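You operate a simulated robot arm through the tools that you are given. There is no shell and no other tool. Be economical: measure what you need, move in short steps, check, and stop when the job is done.

You run a simulated robot arm. Do the job below in one go: nothing can be reset, and whatever is moved stays where it is left.

## Task
Dock the teal headset pack, switch on, dial the channel that it shows and set the volume to MID.
Fine: use slot two; don't press LINK; leave the other packs alone.

The check looks at the end state, three seconds after you hand in, the way a careful person would. Anything else that was tipped, shoved, dropped, spilled or broken makes it a failure.

## Robot
A 7-joint arm with a two-finger parallel gripper, fixed in place. Base frame: the origin is at the foot of the arm, x ahead of it, y to its left, z up; the work surface is at about z = 860. Lengths are in mm, angles in degrees, forces in N, time in s.
With the tool pointing down near the work surface it reaches from about 300 to 700 mm from the base axis. Its first joint turns from -66.0 to 66.0 degrees. Payload 1.57 kg.
The TCP is the grasp point between the finger pads, 30 mm short of the fingertips. In the tool frame z runs along the fingers and y along their closing line. The gripper opens to 110 mm. The fingers are 24 mm wide and 12 mm thick; the gripper's body (48 by 112 mm) begins 78 mm behind the TCP.
Orientation is that of the tool frame in the base frame, as a unit quaternion [w, x, y, z]. With the fingers straight down and closing along the base's y, the tool's x points along the base's -x, its y along +y and its z along -z.

## Interface
- The arm moves only by the tool jog_arm. Its argument "deltas" is one flat list of numbers, 7 for each row, row after row: the shift along the base's x, y, z in units of 150 mm (1.0 is 150 mm), then the turn, a rotation vector about the base's x, y, z in units of 90 degrees (1.0 is 90 degrees), then the opening, from 0 (shut) to 1 (fully open). In form: [dx, dy, dz, wx, wy, wz, gripper, dx, dy, dz, wx, wy, wz, gripper, ...]. A call has 1 to 12 rows; each row is the pose to reach, as a shift and turn from the pose commanded when the call began. A call with a number of a shift or a turn outside -1 to 1 is refused whole. Rows are played at 5 a second. More than 50 mm and 8.6 degrees between two rows, or a gripper value outside its range, and nothing of the call is played. Where a pose cannot be reached the arm comes as near as it can. A force on the tool above 60 N (or 10 N above the force at the start of the call, whichever is more), or a blocked arm, ends the call early, and 0.2 s more pass. The fingers move at their own pace (about 108 mm/s each) and stop on an object; they squeeze with about 27 N. The grip force told is the motor's: it shows also when the fingers shut on nothing. Time passes only in rows, and 0.2 s behind the last, so rows that repeat a pose let the fingers close. The reply holds the time, the measured pose of the TCP, the force on the tool along the base axes, the opening and the grip force, in the units named above and with some noise, with the torque about the TCP (base axes, N m) and any sound that the robot's microphone picked up, and new pictures: "pictures" is both (left out), scene, wrist or none.
- Cameras (640 x 400 px; columns grow to the right, rows downward): "scene" is fixed at [152.5, -380.3, 1417.7]; the picture's right is [0.88, -0.47, 0.00], its down [-0.20, -0.39, -0.90] and it looks along [0.42, 0.80, -0.44] (base axes); focal length 295 px, centre (320, 200). "wrist" rides on the gripper at [70, 16, -141] in the tool frame; the picture's right is [-0.23, 0.97, 0.00], its down [-0.86, -0.20, -0.48] and it looks along [-0.47, -0.11, 0.88] (tool axes); focal length 222 px, centre (320, 200). There is no depth. A picture from a camera that has moved, and an enlarged one, comes with that camera's place and axes in the base frame and with its lens.
- close_up(camera, box): a new picture of the part [left, top, right, bottom] of that camera's present view, enlarged. It takes no simulated time.
- close_job(): hands the job in; it is judged then, once.

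Work in short steps. Places have to be worked out from the pictures, the camera data and where the tool is seen: move nearer, look again, correct. Check each grasp and each placing, and mend what went wrong. You have 120 turns and 200 pictures in all, those below and enlarged ones among them. Open the gripper and draw the arm clear of the work before you hand the job in, unless the task says otherwise; then end with one line.

The tools are called after "Call:" as a command line: name --argument value ..., lists and objects as JSON in quotes. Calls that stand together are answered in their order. jog_arm: Moves the arm, as the interface text tells. Its arguments: {"type":"object","properties":{"deltas":{"type":"array","items":{"type":"number"}},"pictures":{"type":"string","enum":["both","scene","wrist","none"]}},"required":["deltas"]} The other tools are called the same way: close_up (camera, box) takes an enlarged picture of a part of a camera's view; close_job () hands the job in.

At the start:

```text
t: 0.0
eef_pos: [321.2, 121.0, 1316.5]
tcp_rot: [0.0, 0.001, 1.0, -0.001]
ft_force: [0.3, 0.2, -0.3]
wrist_torque: [-0.02, -0.01, -0.01]
width: 110.1
grasp_force: 0.1
```

scene: 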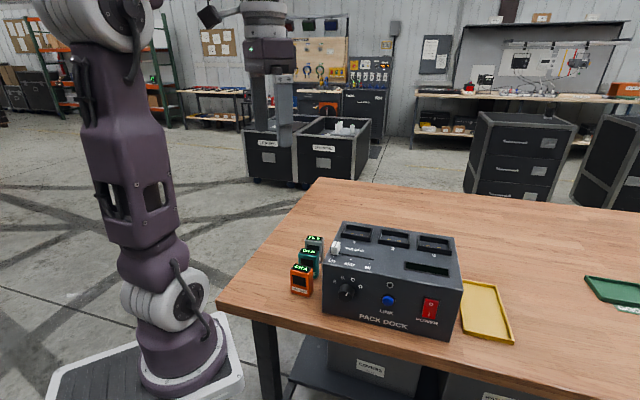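
wrist: 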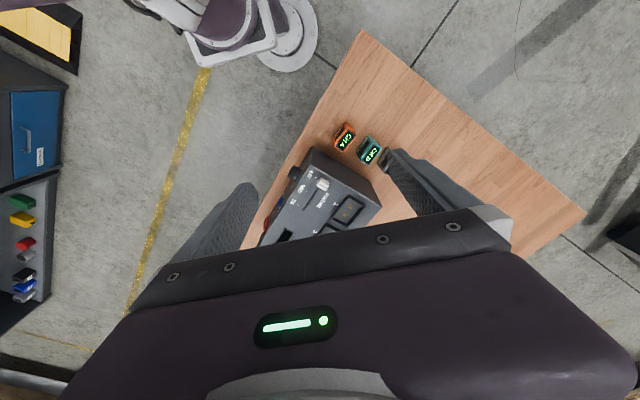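

The dock and packs show in the scene view; I enlarge them to read labels and shapes.

Call:
close_up --camera "scene" --box '[280, 210, 480, 350]'

Call:
close_up --camera "scene" --box '[280, 225, 380, 310]'

Call:
close_up --camera "wrist" --box '[260, 100, 440, 250]'

```text
2.86 times, centred on (380, 280) of scene
camera zoom: at [152.5, -380.3, 1417.7], right [0.88, -0.47, 0.0], down [-0.2, -0.39, -0.9], along [0.42, 0.8, -0.44], focal length 842 px, centre (149, -29)
```

zoom: 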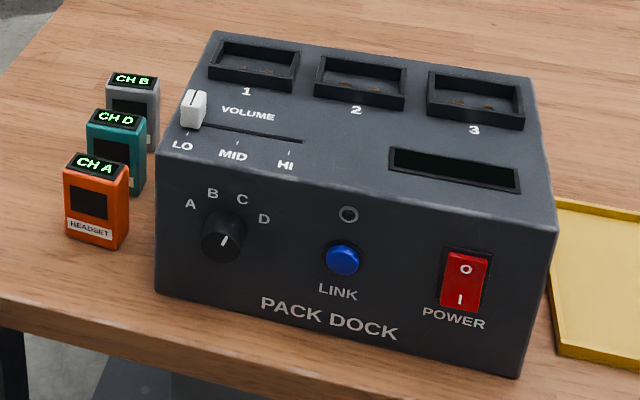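

```text
4.71 times, centred on (330, 268) of scene
camera zoom: at [152.5, -380.3, 1417.7], right [0.88, -0.47, 0.0], down [-0.2, -0.39, -0.9], along [0.42, 0.8, -0.44], focal length 1386 px, centre (273, -118)
```

zoom: 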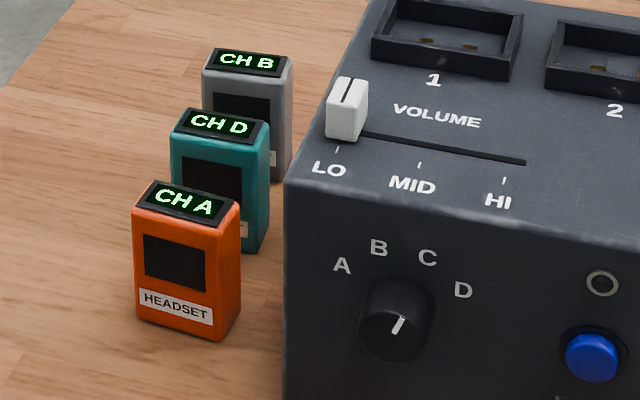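

```text
2.67 times, centred on (350, 175) of wrist
camera zoom: at [250.3, 137.1, 1459.8], right [0.23, 0.97, 0.0], down [0.86, -0.2, 0.48], along [0.47, -0.11, -0.88], focal length 592 px, centre (240, 267)
```

zoom: 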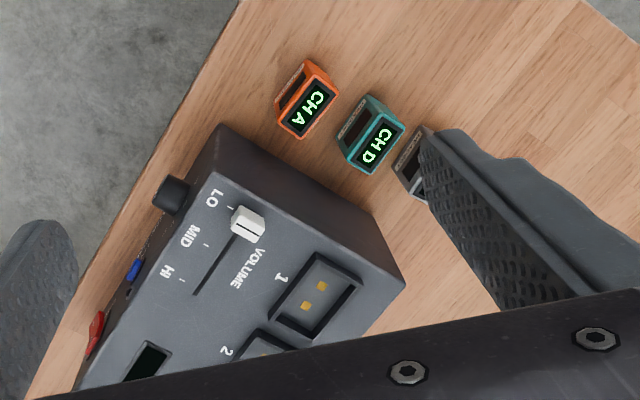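

The teal pack shows CH D. I judge the dock to be yawed -45°, its front-left bottom corner at about (403,79), its top at z≈1003, and the teal pack's top at about (437,230,933). I turn the tool 45° and come over the teal pack.

Call:
jog_arm --deltas '[0.129, 0.121, -0.16, 0, 0, 0.083, 1, 0.258, 0.242, -0.33, 0, 0, 0.167, 1, 0.386, 0.363, -0.5, 0, 0, 0.25, 1, 0.515, 0.485, -0.66, 0, 0, 0.333, 1, 0.644, 0.606, -0.83, 0, 0, 0.417, 1, 0.773, 0.727, -1.0, 0, 0, 0.5, 1]'

```text
t: 1.4
eef_pos: [438.4, 229.5, 1165.8]
tcp_rot: [0.0, -0.383, 0.924, 0.0]
ft_force: [0.5, 0.4, 0.6]
wrist_torque: [-0.01, 0.01, 0.01]
width: 110.0
grasp_force: 0.1
camera wrist: at [376.5, 190.8, 1309.2], right [-0.53, 0.85, 0.0], down [0.74, 0.47, 0.48], along [0.41, 0.25, -0.88], focal length 222 px, centre (320, 200)
```

scene: 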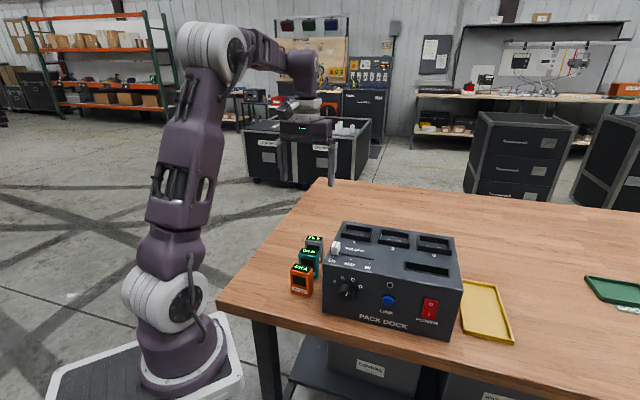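
wrist: 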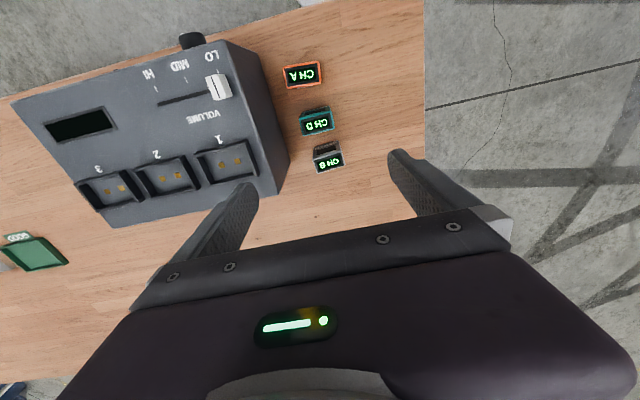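

I enlarge the packs and the dock in the wrist view to measure them.

Call:
close_up --camera "wrist" --box '[260, 50, 372, 190]'

Call:
close_up --camera "wrist" --box '[40, 30, 296, 230]'

```text
2.86 times, centred on (316, 120) of wrist
camera zoom: at [376.5, 190.8, 1309.2], right [-0.53, 0.85, 0.0], down [0.74, 0.47, 0.48], along [0.41, 0.25, -0.88], focal length 635 px, centre (331, 429)
```

zoom: 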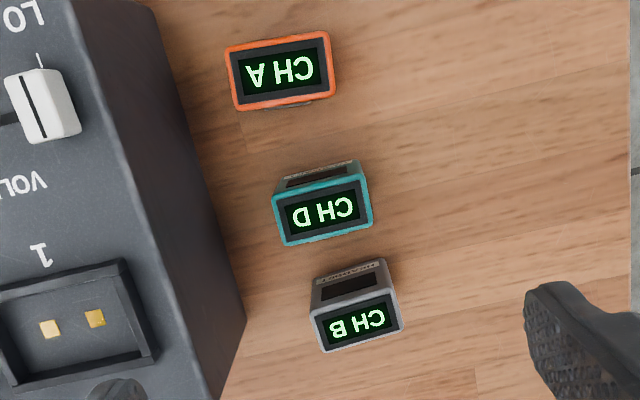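

```text
2.00 times, centred on (168, 130) of wrist
camera zoom: at [376.5, 190.8, 1309.2], right [-0.53, 0.85, 0.0], down [0.74, 0.47, 0.48], along [0.41, 0.25, -0.88], focal length 444 px, centre (624, 340)
```

zoom: 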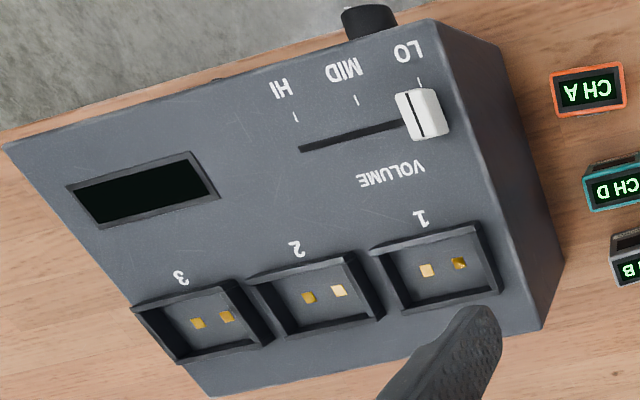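

The pack and dock are aligned at 45°. I place the teal pack's centre between (434,221) and (437,230), with a size of about 50×27. I lower part way with a narrower opening and look again.

Call:
jog_arm --deltas '[-0.007, -0.007, -0.3, 0, 0, 0, 0.8, -0.013, -0.013, -0.6, 0, 0, 0, 0.8, -0.02, -0.02, -0.8, 0, 0, 0, 0.8]' --pictures "wrist"

Call:
close_up --camera "scene" --box '[265, 180, 385, 310]'

```text
t: 2.2
eef_pos: [434.3, 226.8, 1046.4]
tcp_rot: [-0.001, -0.383, 0.924, 0.0]
ft_force: [-0.6, 0.2, 0.0]
wrist_torque: [0.05, 0.03, -0.01]
width: 88.1
grasp_force: 0.1
camera wrist: at [371.9, 188.2, 1189.9], right [-0.53, 0.85, 0.0], down [0.75, 0.46, 0.48], along [0.41, 0.25, -0.88], focal length 222 px, centre (320, 200)
```

wrist: 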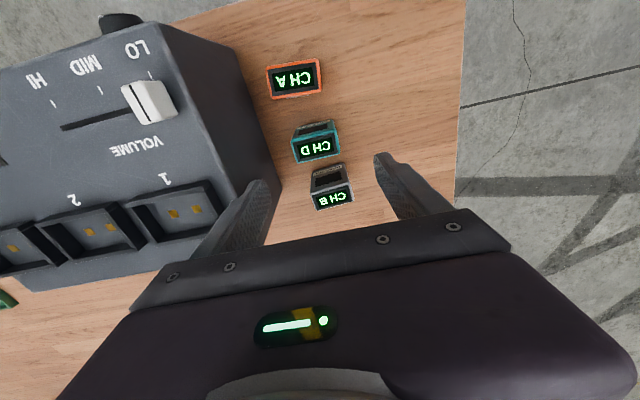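

```text
3.08 times, centred on (325, 245) of scene
camera zoom: at [152.5, -380.3, 1417.7], right [0.88, -0.47, 0.0], down [-0.2, -0.39, -0.9], along [0.42, 0.8, -0.44], focal length 906 px, centre (305, 62)
```

zoom: 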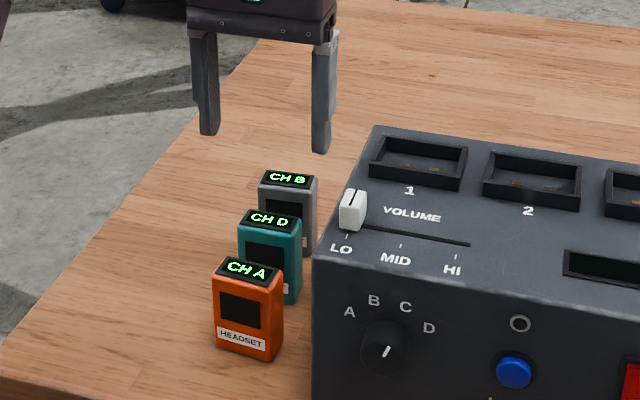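

Both views put the teal pack at about (436,224.5). I descend there to z 915 and close gently.

Call:
jog_arm --deltas '[0.013, -0.013, -0.3, 0, 0, 0, 0.75, 0.013, -0.013, -0.6, 0, 0, 0, 0.75, 0.013, -0.013, -0.87, 0, 0, 0, 0.75, 0.013, -0.013, -0.87, 0, 0, 0, 0.75]' --pictures "both"

Call:
close_up --camera "scene" --box '[265, 200, 365, 310]'

```text
t: 3.2
eef_pos: [435.2, 226.3, 917.6]
tcp_rot: [0.0, -0.382, 0.924, 0.0]
ft_force: [-0.2, -0.6, 0.0]
wrist_torque: [-0.02, 0.0, 0.03]
width: 82.5
grasp_force: 0.1
camera wrist: at [373.6, 188.1, 1061.2], right [-0.53, 0.85, 0.0], down [0.75, 0.46, 0.48], along [0.41, 0.25, -0.88], focal length 222 px, centre (320, 200)
```

scene: 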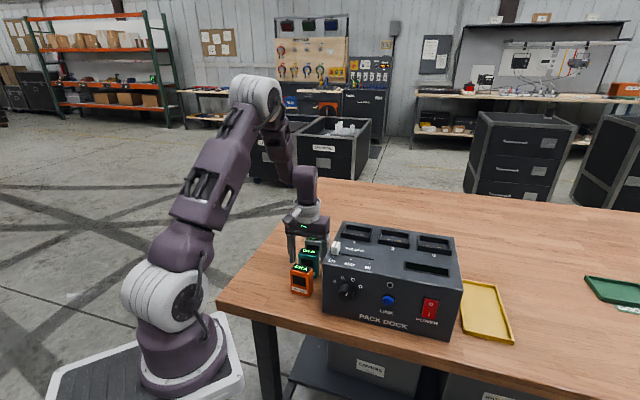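
wrist: 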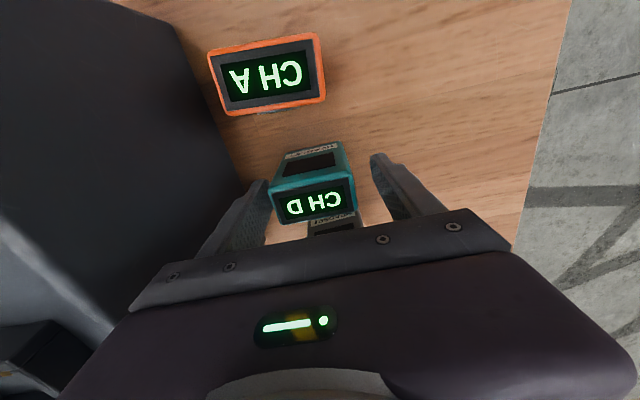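

```text
3.64 times, centred on (315, 255) of scene
camera zoom: at [152.5, -380.3, 1417.7], right [0.88, -0.47, 0.0], down [-0.2, -0.39, -0.9], along [0.42, 0.8, -0.44], focal length 1071 px, centre (338, 0)
```

zoom: 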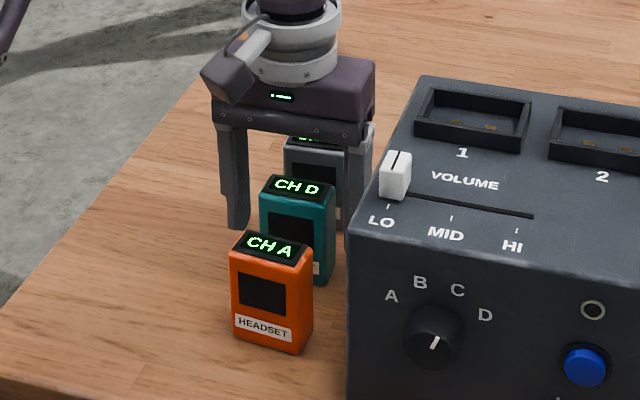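

The finger pads may sit slightly behind the pack's middle; I zoom the wrist view to check before closing.

Call:
close_up --camera "wrist" --box '[220, 120, 420, 245]'

```text
3.20 times, centred on (320, 182) of wrist
camera zoom: at [373.6, 188.1, 1061.2], right [-0.53, 0.85, 0.0], down [0.75, 0.46, 0.48], along [0.41, 0.25, -0.88], focal length 711 px, centre (320, 256)
```

zoom: 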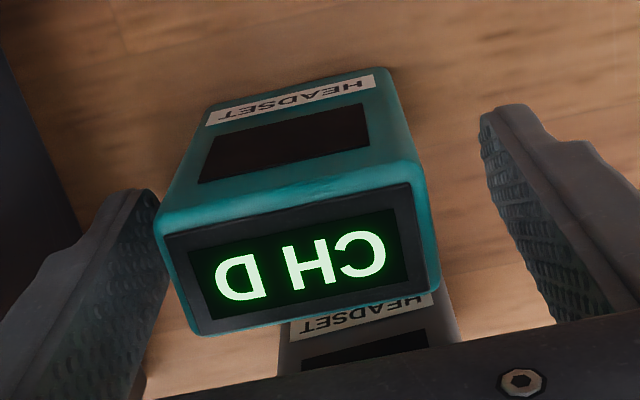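

The pack centre reads (434.7,221.2), so I shift by -5 mm in y and close.

Call:
jog_arm --deltas '[-0.005, -0.033, -0.013, 0, 0, 0, 0.75, -0.005, -0.033, -0.013, 0, 0, 0, 0.55, -0.005, -0.033, -0.013, 0, 0, 0, 0.4, -0.005, -0.033, -0.013, 0, 0, 0, 0.3, -0.005, -0.033, -0.013, 0, 0, 0, 0.3]' --pictures "wrist"

Call:
close_up --camera "scene" --box '[265, 200, 365, 310]'

```text
t: 4.4
eef_pos: [434.9, 221.6, 915.3]
tcp_rot: [0.0, -0.383, 0.924, 0.0]
ft_force: [0.3, 0.6, -0.8]
wrist_torque: [0.02, -0.01, -0.01]
width: 53.6
grasp_force: 27.1
camera wrist: at [373.1, 183.2, 1058.6], right [-0.53, 0.85, 0.0], down [0.75, 0.46, 0.48], along [0.41, 0.25, -0.88], focal length 222 px, centre (320, 200)
```

wrist: 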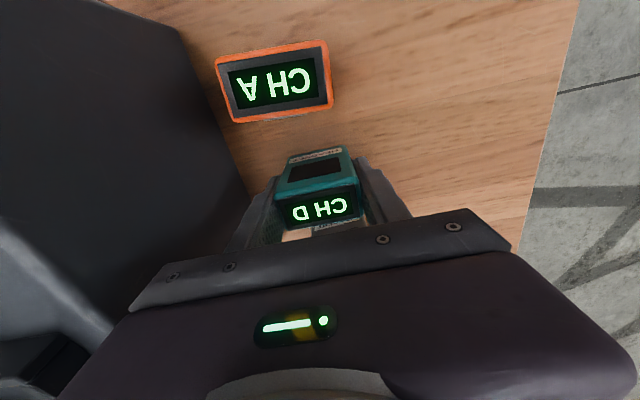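

```text
3.64 times, centred on (315, 255) of scene
camera zoom: at [152.6, -380.3, 1417.7], right [0.88, -0.47, 0.0], down [-0.2, -0.39, -0.9], along [0.42, 0.8, -0.44], focal length 1071 px, centre (338, 0)
```

zoom: 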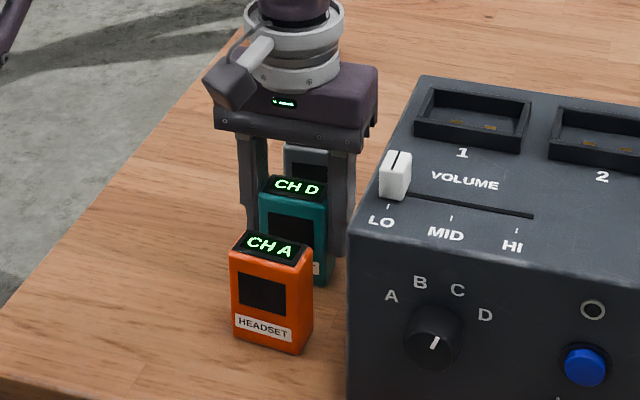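

Gripped at 53.6 mm wide. I lift straight up 150 mm and check the hold.

Call:
jog_arm --deltas '[0, 0, 0.1, 0, 0, 0, 0.3, 0, 0, 0.4, 0, 0, 0, 0.3, 0, 0, 0.7, 0, 0, 0, 0.3, 0, 0, 1.0, 0, 0, 0, 0.3]' --pictures "scene"

```text
t: 5.4
eef_pos: [432.3, 221.4, 1064.1]
tcp_rot: [-0.001, -0.384, 0.924, 0.0]
ft_force: [0.4, -0.7, -2.4]
wrist_torque: [0.0, 0.01, 0.0]
width: 53.6
grasp_force: 27.1
```

scene: 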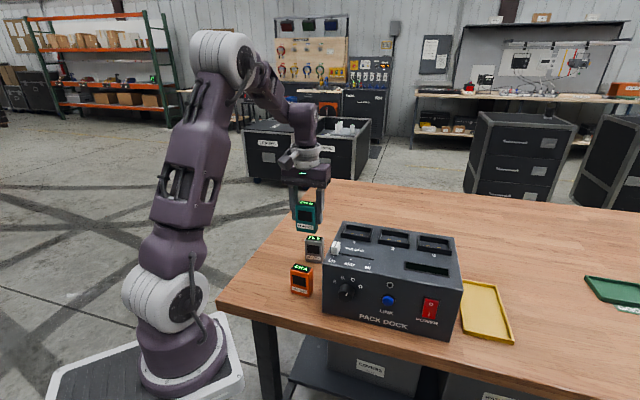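

The pack is held and clear. I carry it over the dock toward slot two.

Call:
jog_arm --deltas '[0, 0, 0.25, 0, 0, 0, 0.3, 0.18, -0.16, 0.37, 0, 0, 0, 0.3, 0.38, -0.34, 0.37, 0, 0, 0, 0.3, 0.58, -0.52, 0.37, 0, 0, 0, 0.3, 0.78, -0.7, 0.37, 0, 0, 0, 0.3, 0.98, -0.88, 0.37, 0, 0, 0, 0.3, 0.98, -0.88, 0.37, 0, 0, 0, 0.3]' --pictures "none"

```text
t: 7.0
eef_pos: [581.6, 88.4, 1119.9]
tcp_rot: [0.0, -0.382, 0.924, -0.001]
ft_force: [0.4, 1.0, -2.2]
wrist_torque: [0.02, -0.02, 0.0]
width: 53.6
grasp_force: 27.3
```

I finish the approach to about (602,71) and lower to z 1095, keeping the pack's base above the rim, then look.

Call:
jog_arm --deltas '[0.07, -0.06, 0, 0, 0, 0, 0.3, 0.136, -0.116, -0.1, 0, 0, 0, 0.3, 0.136, -0.116, -0.17, 0, 0, 0, 0.3, 0.136, -0.116, -0.17, 0, 0, 0, 0.3]' --pictures "wrist"

Call:
close_up --camera "scene" --box '[325, 180, 465, 280]'

```text
t: 8.0
eef_pos: [602.6, 70.8, 1093.4]
tcp_rot: [0.0, -0.383, 0.924, 0.0]
ft_force: [-0.4, 0.5, -1.2]
wrist_torque: [0.01, 0.03, 0.01]
width: 53.7
grasp_force: 26.9
camera wrist: at [540.4, 32.5, 1237.2], right [-0.53, 0.85, 0.0], down [0.75, 0.46, 0.48], along [0.41, 0.25, -0.88], focal length 222 px, centre (320, 200)
```

wrist: 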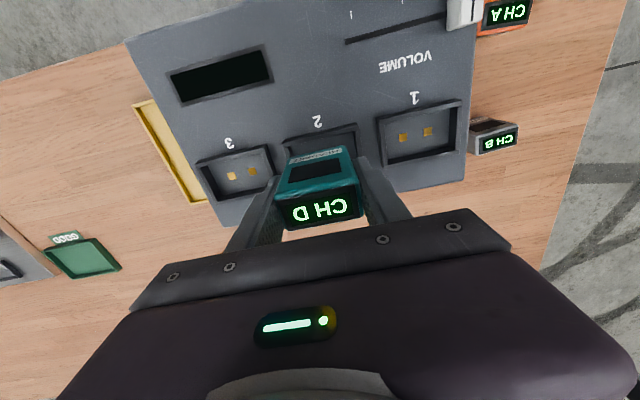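

```text
4.00 times, centred on (395, 230) of scene
camera zoom: at [152.6, -380.3, 1417.7], right [0.88, -0.47, 0.0], down [-0.2, -0.39, -0.9], along [0.42, 0.8, -0.44], focal length 1178 px, centre (20, 80)
```

zoom: 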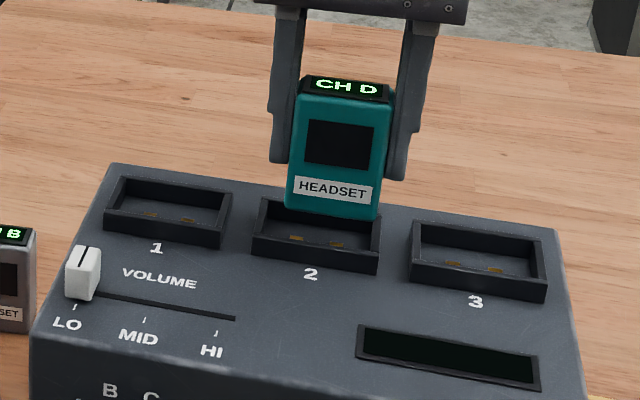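

Pack and slot compare with a few millimetres of offset; I zoom both views to pin that down.

Call:
close_up --camera "wrist" --box '[190, 80, 478, 260]'

Call:
close_up --camera "scene" --box '[375, 190, 439, 260]'

```text
2.22 times, centred on (334, 170) of wrist
camera zoom: at [540.4, 32.5, 1237.2], right [-0.53, 0.85, 0.0], down [0.75, 0.46, 0.48], along [0.41, 0.25, -0.88], focal length 494 px, centre (289, 267)
```

zoom: 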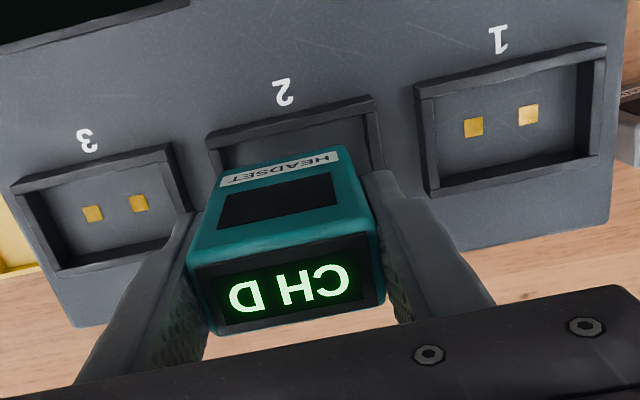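

```text
5.71 times, centred on (407, 225) of scene
camera zoom: at [152.6, -380.3, 1417.7], right [0.88, -0.47, 0.0], down [-0.2, -0.39, -0.9], along [0.42, 0.8, -0.44], focal length 1683 px, centre (-177, 57)
```

zoom: 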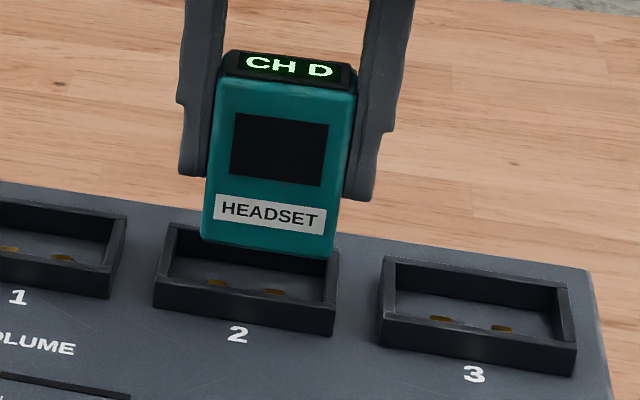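

Rim geometry from the wrist puts slot two's centre at about (598,75), with an inner clearance of roughly ±5 mm. I shift there and lower 10 mm.

Call:
jog_arm --deltas '[-0.027, 0.03, 0, 0, 0, 0, 0.3, -0.027, 0.03, -0.07, 0, 0, 0, 0.3, -0.027, 0.03, -0.07, 0, 0, 0, 0.3]' --pictures "wrist"

Call:
close_up --camera "scene" --box '[375, 190, 439, 260]'

Call:
close_up --camera "wrist" --box '[190, 80, 478, 260]'

```text
t: 8.8
eef_pos: [598.6, 76.0, 1084.9]
tcp_rot: [0.0, -0.383, 0.924, 0.0]
ft_force: [-0.7, 0.1, -1.9]
wrist_torque: [-0.04, 0.0, -0.01]
width: 53.7
grasp_force: 27.2
camera wrist: at [536.5, 37.1, 1227.2], right [-0.53, 0.85, 0.0], down [0.75, 0.46, 0.48], along [0.41, 0.25, -0.88], focal length 222 px, centre (320, 200)
```

wrist: 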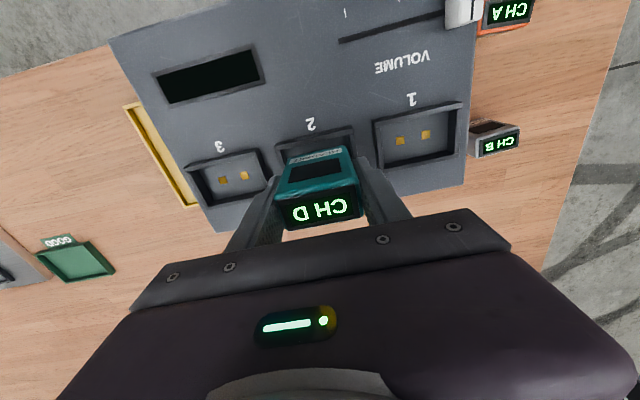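

```text
5.71 times, centred on (407, 225) of scene
camera zoom: at [152.6, -380.3, 1417.7], right [0.88, -0.47, 0.0], down [-0.2, -0.39, -0.9], along [0.42, 0.8, -0.44], focal length 1683 px, centre (-177, 57)
```

zoom: 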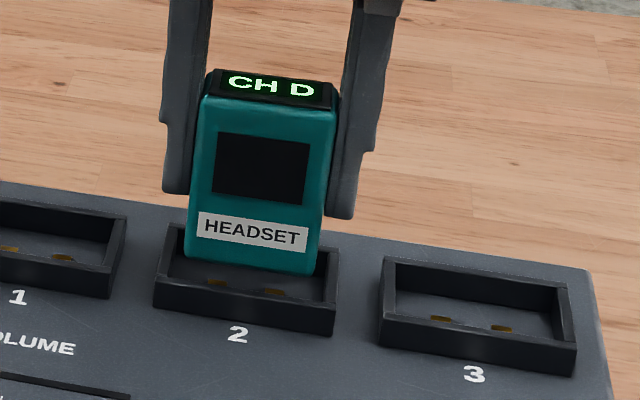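

```text
2.22 times, centred on (334, 170) of wrist
camera zoom: at [536.5, 37.1, 1227.2], right [-0.53, 0.85, 0.0], down [0.75, 0.46, 0.48], along [0.41, 0.25, -0.88], focal length 494 px, centre (289, 267)
```

zoom: 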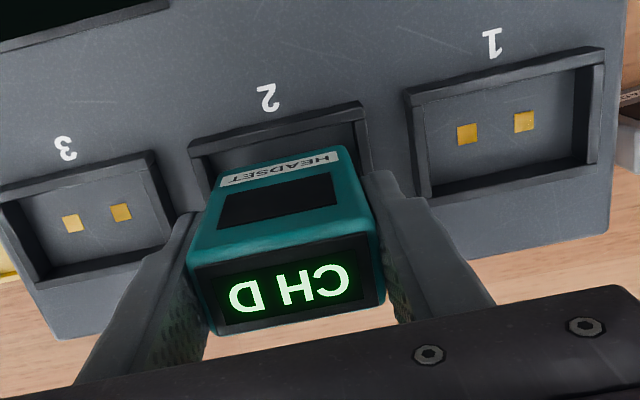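

Wrist geometry gives pack front at e2≈463 against the inner wall at ≈455, with similar margin at the back, so it is near centred. I lower slowly and watch the force.

Call:
jog_arm --deltas '[-0.005, 0.003, -0.04, 0, 0, 0, 0.3, -0.005, 0.003, -0.08, 0, 0, 0, 0.3, -0.005, 0.003, -0.11, 0, 0, 0, 0.3, -0.005, 0.003, -0.11, 0, 0, 0, 0.3]' --pictures "none"

Call:
close_up --camera "scene" --box '[375, 190, 439, 260]'

Call:
close_up --camera "wrist" --box '[190, 80, 478, 260]'

```text
t: 9.8
eef_pos: [597.7, 76.5, 1067.9]
tcp_rot: [0.0, -0.383, 0.924, 0.0]
ft_force: [0.1, -0.2, -1.9]
wrist_torque: [0.01, -0.01, -0.03]
width: 53.8
grasp_force: 26.1
```

```text
5.71 times, centred on (407, 225) of scene
camera zoom: at [152.6, -380.3, 1417.7], right [0.88, -0.47, 0.0], down [-0.2, -0.39, -0.9], along [0.42, 0.8, -0.44], focal length 1683 px, centre (-177, 57)
```

zoom: 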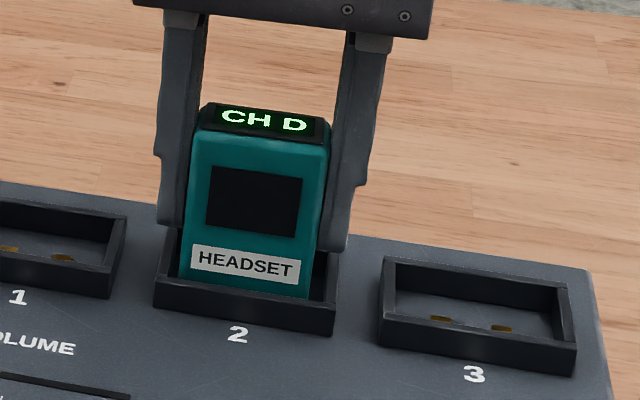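

```text
2.22 times, centred on (334, 170) of wrist
camera zoom: at [536.0, 37.9, 1211.2], right [-0.53, 0.85, 0.0], down [0.75, 0.46, 0.48], along [0.41, 0.25, -0.88], focal length 494 px, centre (289, 267)
```

zoom: 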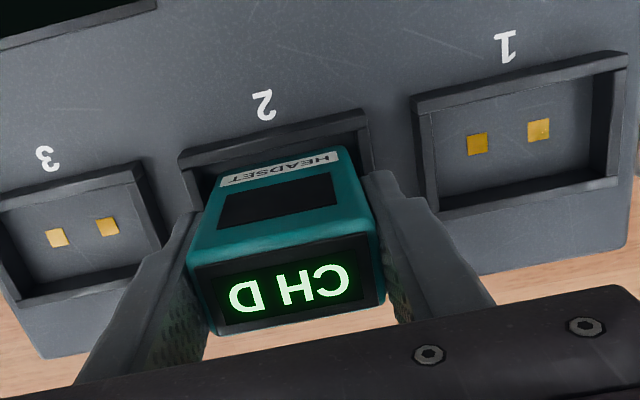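

The pack is entering between the walls. I keep lowering in small steps until it touches the floor.

Call:
jog_arm --deltas '[0, 0, -0.02, 0, 0, 0, 0.3, 0, 0, -0.035, 0, 0, 0, 0.3, 0, 0, -0.05, 0, 0, 0, 0.3, 0, 0, -0.05, 0, 0, 0, 0.3]' --pictures "none"

Call:
close_up --camera "scene" --box '[375, 190, 439, 260]'

```text
t: 10.8
eef_pos: [597.8, 76.8, 1060.7]
tcp_rot: [0.001, -0.383, 0.924, 0.0]
ft_force: [1.7, 2.4, 23.1]
wrist_torque: [0.27, 0.04, 0.02]
width: 53.9
grasp_force: 26.8
```

```text
5.71 times, centred on (407, 225) of scene
camera zoom: at [152.1, -380.3, 1417.7], right [0.88, -0.47, 0.0], down [-0.2, -0.39, -0.9], along [0.42, 0.8, -0.44], focal length 1683 px, centre (-177, 57)
```

zoom: 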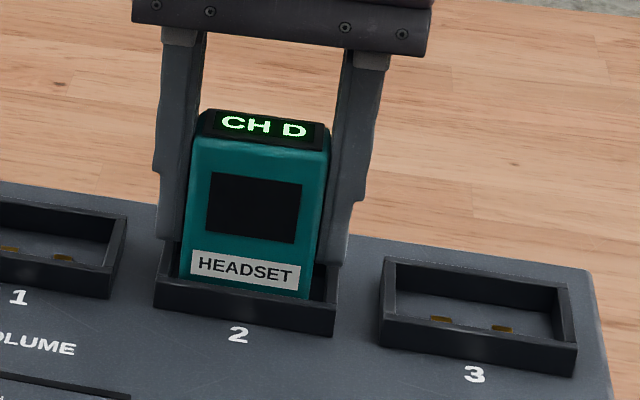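

Contact at 23 N with the fingers sliding about 4 mm on the pack; I look closely at whether it rests on the floor or a rim.

Call:
close_up --camera "scene" --box '[385, 220, 425, 250]'

Call:
close_up --camera "wrist" --box '[230, 110, 390, 230]'

```text
13.33 times, centred on (405, 235) of scene
camera zoom: at [152.1, -380.3, 1417.7], right [0.88, -0.47, 0.0], down [-0.2, -0.39, -0.9], along [0.42, 0.8, -0.44], focal length 3928 px, centre (-813, -267)
```

zoom: 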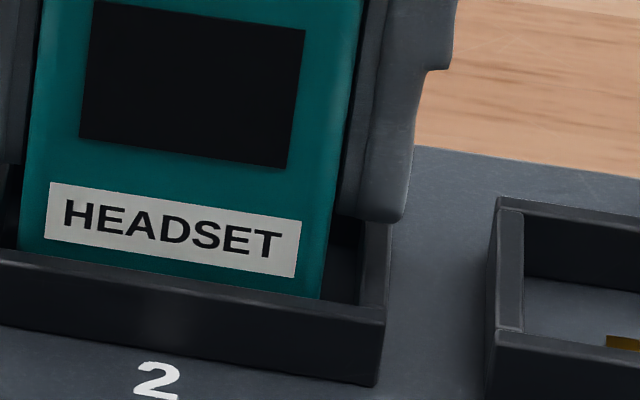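

```text
3.33 times, centred on (310, 170) of wrist
camera zoom: at [535.6, 37.9, 1203.7], right [-0.53, 0.85, 0.0], down [0.74, 0.46, 0.48], along [0.41, 0.25, -0.88], focal length 740 px, centre (353, 300)
```

zoom: 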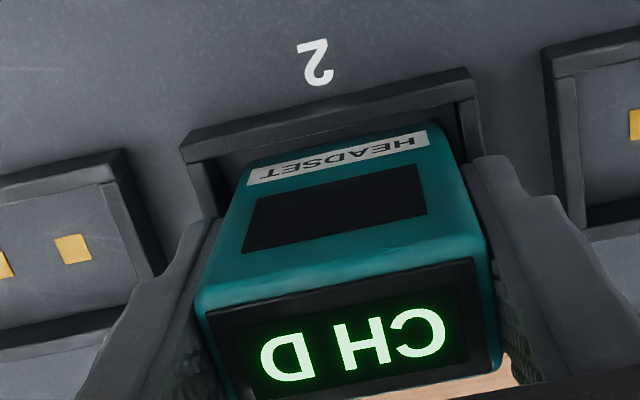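

About 10 mm of the pack is hidden behind the front wall, and all the evidence is consistent with it standing on the slot floor. I open, and check it stays put.

Call:
jog_arm --deltas '[0, 0, 0.03, 0, 0, 0, 0.3, 0, 0, 0.03, 0, 0, 0, 0.62, 0, 0, 0.03, 0, 0, 0, 0.62, 0, 0, 0.2, 0, 0, 0, 0.62, 0, 0, 0.5, 0, 0, 0, 0.62]' --pictures "wrist"

Call:
close_up --camera "scene" --box '[375, 190, 439, 260]'

Call:
close_up --camera "wrist" --box '[210, 80, 430, 240]'

```text
t: 12.0
eef_pos: [598.0, 77.1, 1137.1]
tcp_rot: [0.0, -0.383, 0.924, 0.0]
ft_force: [0.0, 0.3, 0.3]
wrist_torque: [0.0, 0.01, 0.0]
width: 68.2
grasp_force: 0.1
camera wrist: at [536.3, 38.7, 1279.0], right [-0.53, 0.85, 0.0], down [0.75, 0.46, 0.48], along [0.41, 0.25, -0.88], focal length 222 px, centre (320, 200)
```

wrist: 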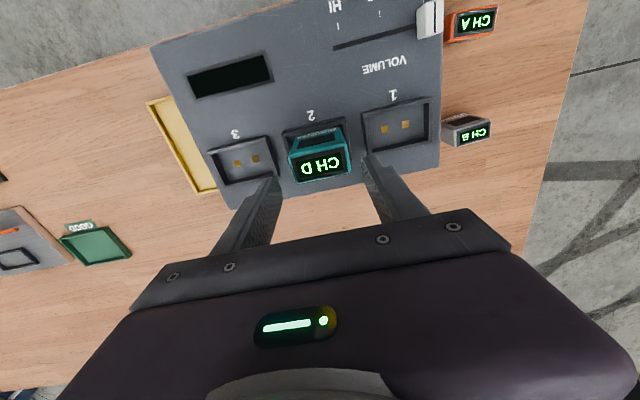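

```text
5.71 times, centred on (407, 225) of scene
camera zoom: at [152.5, -380.3, 1417.7], right [0.88, -0.47, 0.0], down [-0.2, -0.39, -0.9], along [0.42, 0.8, -0.44], focal length 1683 px, centre (-177, 57)
```

zoom: 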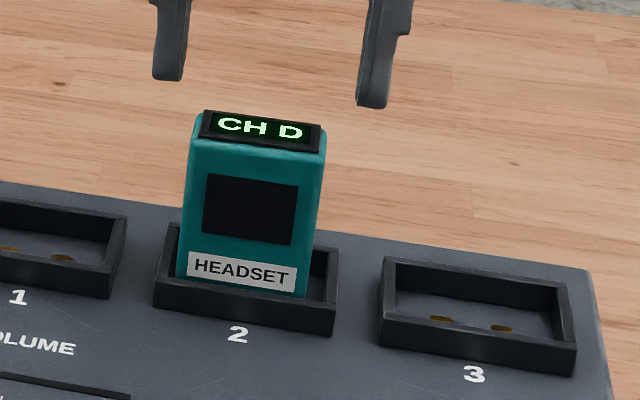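

```text
2.50 times, centred on (320, 160) of wrist
camera zoom: at [536.3, 38.7, 1279.0], right [-0.53, 0.85, 0.0], down [0.75, 0.46, 0.48], along [0.41, 0.25, -0.88], focal length 555 px, centre (320, 300)
```

zoom: 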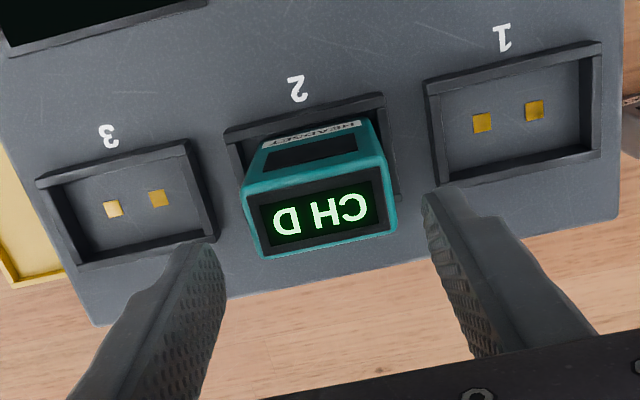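

Three wrist views agree the slot floor is at about z 1010, matching where the pack stopped, so it is docked. Next is the power rocker at e1≈462 on the front face; I back off over the front while closing and tilting the tool 45° forward.

Call:
jog_arm --deltas '[0, 0, 0.3, 0, 0, 0, 0.4, -0.08, -0.2, 0.3, 0.0589, -0.0589, 0, 0.2, -0.16, -0.4, 0.3, 0.1178, -0.1178, 0, 0, -0.24, -0.6, 0.3, 0.1767, -0.1767, 0, 0, -0.32, -0.75, 0.3, 0.2356, -0.2356, 0, 0, -0.4, -0.9, 0.3, 0.2945, -0.2945, 0, 0, -0.48, -1.0, 0.3, 0.3535, -0.3535, 0, 0]' --pictures "wrist"

```text
t: 13.6
eef_pos: [526.6, -73.6, 1178.9]
tcp_rot: [0.354, -0.354, 0.853, 0.147]
ft_force: [0.5, 0.2, -1.2]
wrist_torque: [0.02, 0.01, -0.03]
width: 0.3
grasp_force: 21.6
camera wrist: at [408.4, -168.8, 1231.9], right [-0.57, 0.8, 0.16], down [0.33, 0.05, 0.94], along [0.75, 0.59, -0.29], focal length 222 px, centre (320, 200)
```

wrist: 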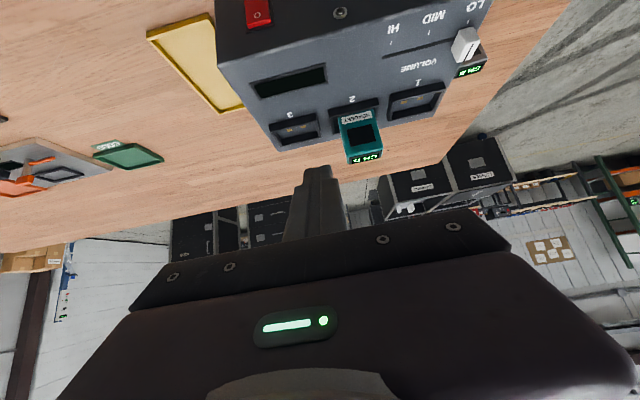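

I move to stand off in front of the switch and lower.

Call:
jog_arm --deltas '[-0.03, -0.2, -0.05, 0, 0, 0, 0, -0.05, -0.4, -0.3, 0, 0, 0, 0, -0.05, -0.4, -0.6, 0, 0, 0, 0, -0.05, -0.4, -0.9, 0, 0, 0, 0, -0.05, -0.4, -1.0, 0, 0, 0, 0]' --pictures "both"

Call:
close_up --camera "scene" --box '[315, 230, 475, 340]'

```text
t: 14.8
eef_pos: [518.8, -133.5, 1028.9]
tcp_rot: [0.353, -0.354, 0.853, 0.146]
ft_force: [0.1, 0.5, -0.1]
wrist_torque: [0.02, -0.02, -0.01]
width: 0.0
grasp_force: 21.4
camera wrist: at [400.5, -228.2, 1081.6], right [-0.58, 0.8, 0.16], down [0.33, 0.05, 0.94], along [0.75, 0.6, -0.29], focal length 222 px, centre (320, 200)
```

scene: 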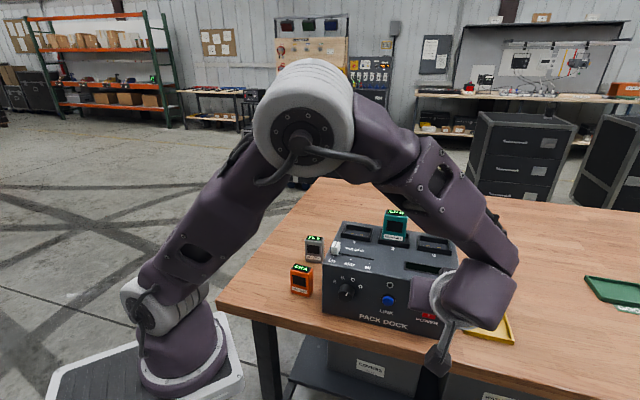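
wrist: 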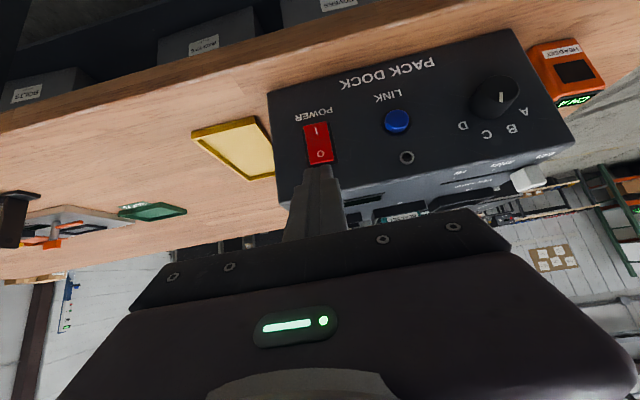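

```text
3.64 times, centred on (395, 285) of scene
camera zoom: at [152.5, -380.3, 1417.7], right [0.88, -0.47, 0.0], down [-0.2, -0.39, -0.9], along [0.42, 0.8, -0.44], focal length 1071 px, centre (47, -109)
```

zoom: 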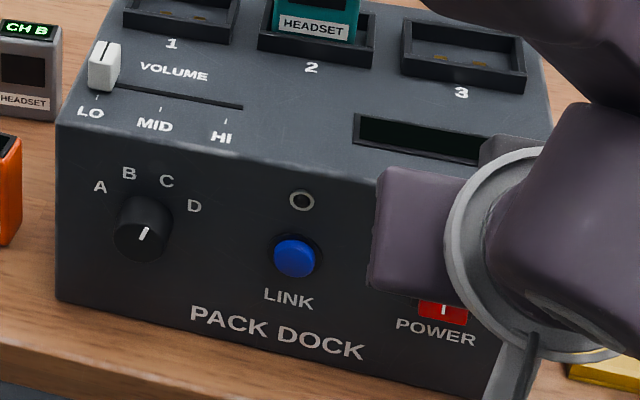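

The wrist view places the "I" end of the rocker at e1≈460, z≈932. I lower so the leading edge is at that height and come forward 20 mm.

Call:
jog_arm --deltas '[0, 0, -0.3, 0, 0, 0, 0, 0, 0, -0.568, 0, 0, 0, 0, 0.05, 0.05, -0.568, 0, 0, 0, 0, 0.0943, 0.0943, -0.568, 0, 0, 0, 0, 0.0943, 0.0943, -0.568, 0, 0, 0, 0]' --pictures "wrist"

Call:
close_up --camera "wrist" --box '[220, 60, 420, 220]'

```text
t: 16.0
eef_pos: [532.8, -120.2, 944.6]
tcp_rot: [0.354, -0.354, 0.853, 0.147]
ft_force: [0.6, 0.6, 0.4]
wrist_torque: [-0.02, 0.02, 0.02]
width: 0.3
grasp_force: 21.2
camera wrist: at [415.2, -214.5, 997.5], right [-0.58, 0.8, 0.16], down [0.33, 0.05, 0.94], along [0.75, 0.6, -0.29], focal length 222 px, centre (320, 200)
```

wrist: 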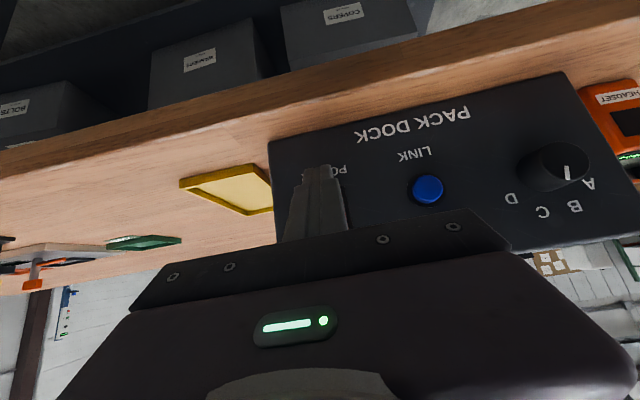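

```text
2.50 times, centred on (320, 140) of wrist
camera zoom: at [415.2, -214.5, 997.5], right [-0.58, 0.8, 0.16], down [0.33, 0.05, 0.94], along [0.75, 0.6, -0.29], focal length 555 px, centre (320, 350)
```

zoom: 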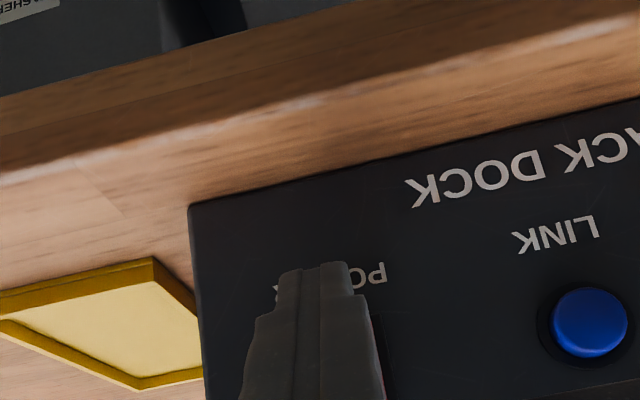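

The tip covers the switch and has not touched yet. I push forward gently, watching force and sound.

Call:
jog_arm --deltas '[0.014, 0.014, 0, 0, 0, 0, 0, 0.028, 0.028, 0, 0, 0, 0, 0, 0.042, 0.042, 0, 0, 0, 0, 0, 0.052, 0.052, 0, 0, 0, 0, 0]' --pictures "none"

```text
t: 17.0
eef_pos: [541.0, -112.5, 944.1]
tcp_rot: [0.354, -0.353, 0.854, 0.146]
ft_force: [0.8, -0.8, 0.5]
wrist_torque: [-0.03, -0.01, -0.01]
width: 0.2
grasp_force: 21.7
```

No contact yet at about e2 333; I continue in small steps.

Call:
jog_arm --deltas '[0.01, 0.01, 0, 0, 0, 0, 0, 0.019, 0.019, 0, 0, 0, 0, 0, 0.028, 0.028, 0, 0, 0, 0, 0, 0.038, 0.038, 0, 0, 0, 0, 0]' --pictures "none"

Call:
close_up --camera "scene" --box '[375, 250, 485, 350]'

```text
t: 17.9
eef_pos: [542.7, -113.2, 943.1]
tcp_rot: [0.351, -0.351, 0.856, 0.143]
ft_force: [-10.2, -7.2, 2.4]
wrist_torque: [-0.07, 0.03, 0.03]
width: 0.0
grasp_force: 21.2
stopped in row 4: the force on the tool passed its limit at 64 N (the readings are from after the stop); the commanded pose is now the measured one
```

```text
4.00 times, centred on (430, 300) of scene
camera zoom: at [152.3, -380.5, 1417.7], right [0.88, -0.47, 0.0], down [-0.2, -0.39, -0.9], along [0.42, 0.8, -0.44], focal length 1178 px, centre (-120, -200)
```

zoom: 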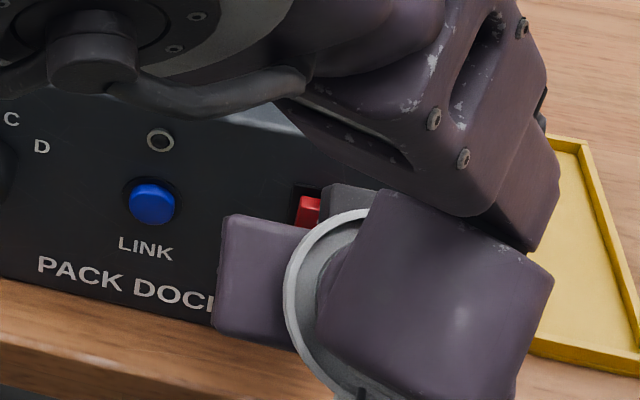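

The tip met something stiff at about e2 336. I back off to look at the rocker.

Call:
jog_arm --deltas '[-0.08, -0.08, 0, 0, 0, 0, 0, -0.2, -0.2, 0.1, 0, 0, 0, 0, -0.2, -0.2, 0.4, 0, 0, 0, 0, -0.2, -0.2, 0.6, 0, 0, 0, 0]' --pictures "wrist"

Call:
close_up --camera "wrist" --box '[260, 60, 540, 220]'

Call:
close_up --camera "scene" --box '[315, 210, 475, 340]'

```text
t: 18.9
eef_pos: [513.1, -141.1, 1034.1]
tcp_rot: [0.351, -0.352, 0.856, 0.144]
ft_force: [0.5, -0.2, -0.4]
wrist_torque: [-0.01, 0.02, 0.03]
width: 0.0
grasp_force: 21.1
camera wrist: at [394.7, -234.9, 1087.4], right [-0.57, 0.81, 0.16], down [0.33, 0.05, 0.94], along [0.75, 0.59, -0.3], focal length 222 px, centre (320, 200)
```

wrist: 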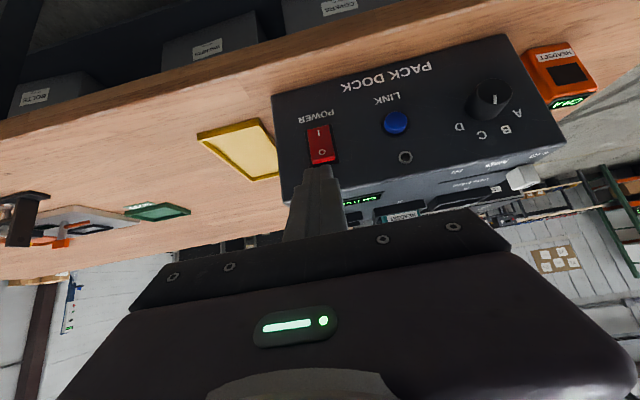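

```text
2.29 times, centred on (400, 140) of wrist
camera zoom: at [394.7, -234.9, 1087.4], right [-0.57, 0.81, 0.16], down [0.33, 0.05, 0.94], along [0.75, 0.59, -0.3], focal length 508 px, centre (137, 337)
```

zoom: 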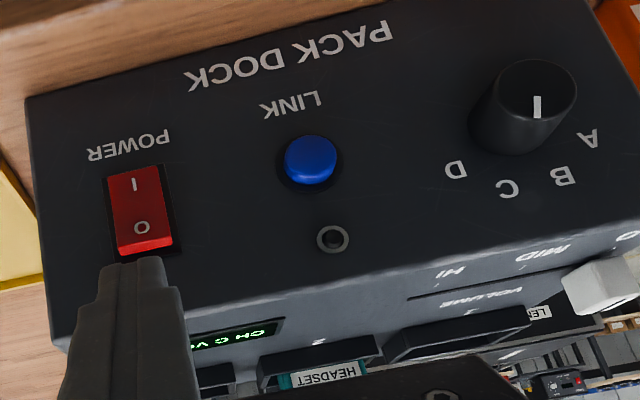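

```text
3.08 times, centred on (395, 275) of scene
camera zoom: at [152.5, -380.3, 1417.7], right [0.88, -0.47, 0.0], down [-0.2, -0.39, -0.9], along [0.42, 0.8, -0.44], focal length 906 px, centre (89, -31)
```

zoom: 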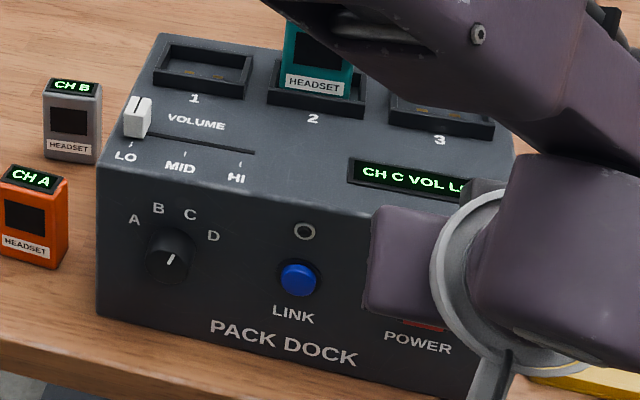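

The display is on and reads "CH C VOL LO". The knob axis is at about e1 285, z 953, so I travel to a standoff in front of it with the gripper opened to about 60 mm.

Call:
jog_arm --deltas '[-0.2, 0.217, 0, 0, 0, 0, 0.2, -0.4, 0.435, 0, 0, 0, 0, 0.4, -0.6, 0.652, -0.1, 0, 0, 0, 0.55, -0.805, 0.87, -0.2, 0, 0, 0, 0.55, -0.805, 0.87, -0.393, 0, 0, 0, 0.55, -0.805, 0.87, -0.393, 0, 0, 0, 0.55]' --pictures "wrist"

Call:
close_up --camera "scene" --box '[300, 220, 420, 330]'

Call:
close_up --camera "wrist" --box '[220, 80, 420, 230]'

```text
t: 20.2
eef_pos: [393.9, -9.5, 973.9]
tcp_rot: [0.349, -0.353, 0.856, 0.147]
ft_force: [-0.3, 0.0, 0.9]
wrist_torque: [0.02, 0.01, 0.0]
width: 60.4
grasp_force: 0.1
camera wrist: at [275.9, -104.9, 1028.6], right [-0.57, 0.8, 0.16], down [0.34, 0.05, 0.94], along [0.75, 0.59, -0.3], focal length 222 px, centre (320, 200)
```

wrist: 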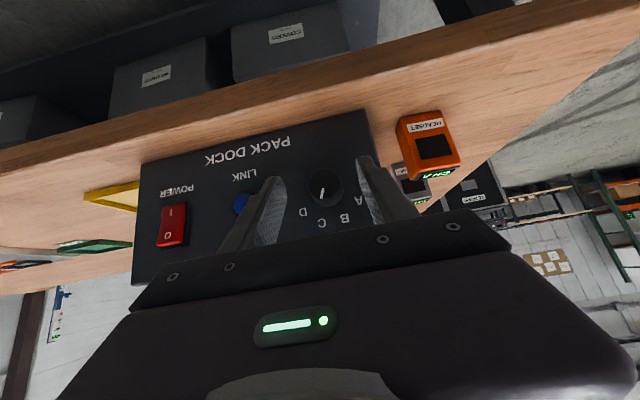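

```text
3.64 times, centred on (360, 275) of scene
camera zoom: at [152.5, -380.3, 1417.7], right [0.88, -0.47, 0.0], down [-0.2, -0.39, -0.9], along [0.42, 0.8, -0.44], focal length 1071 px, centre (174, -73)
```

zoom: 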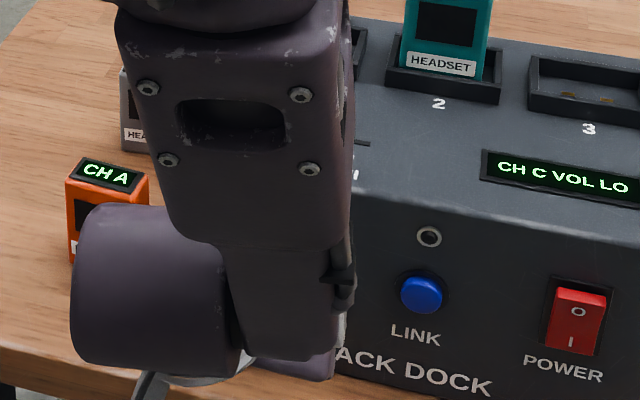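

```text
2.67 times, centred on (320, 155) of wrist
camera zoom: at [275.9, -104.9, 1028.6], right [-0.57, 0.8, 0.16], down [0.34, 0.05, 0.94], along [0.75, 0.59, -0.3], focal length 592 px, centre (320, 320)
```

zoom: 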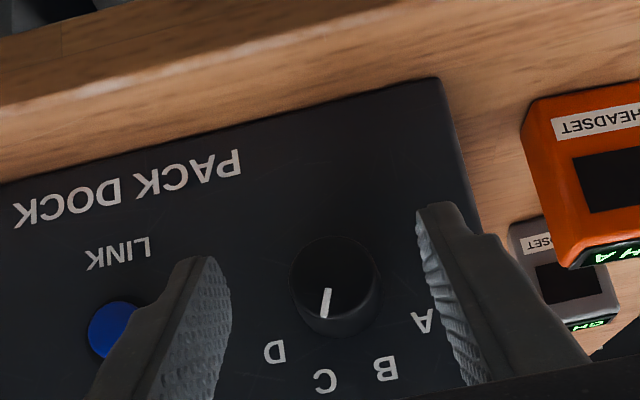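

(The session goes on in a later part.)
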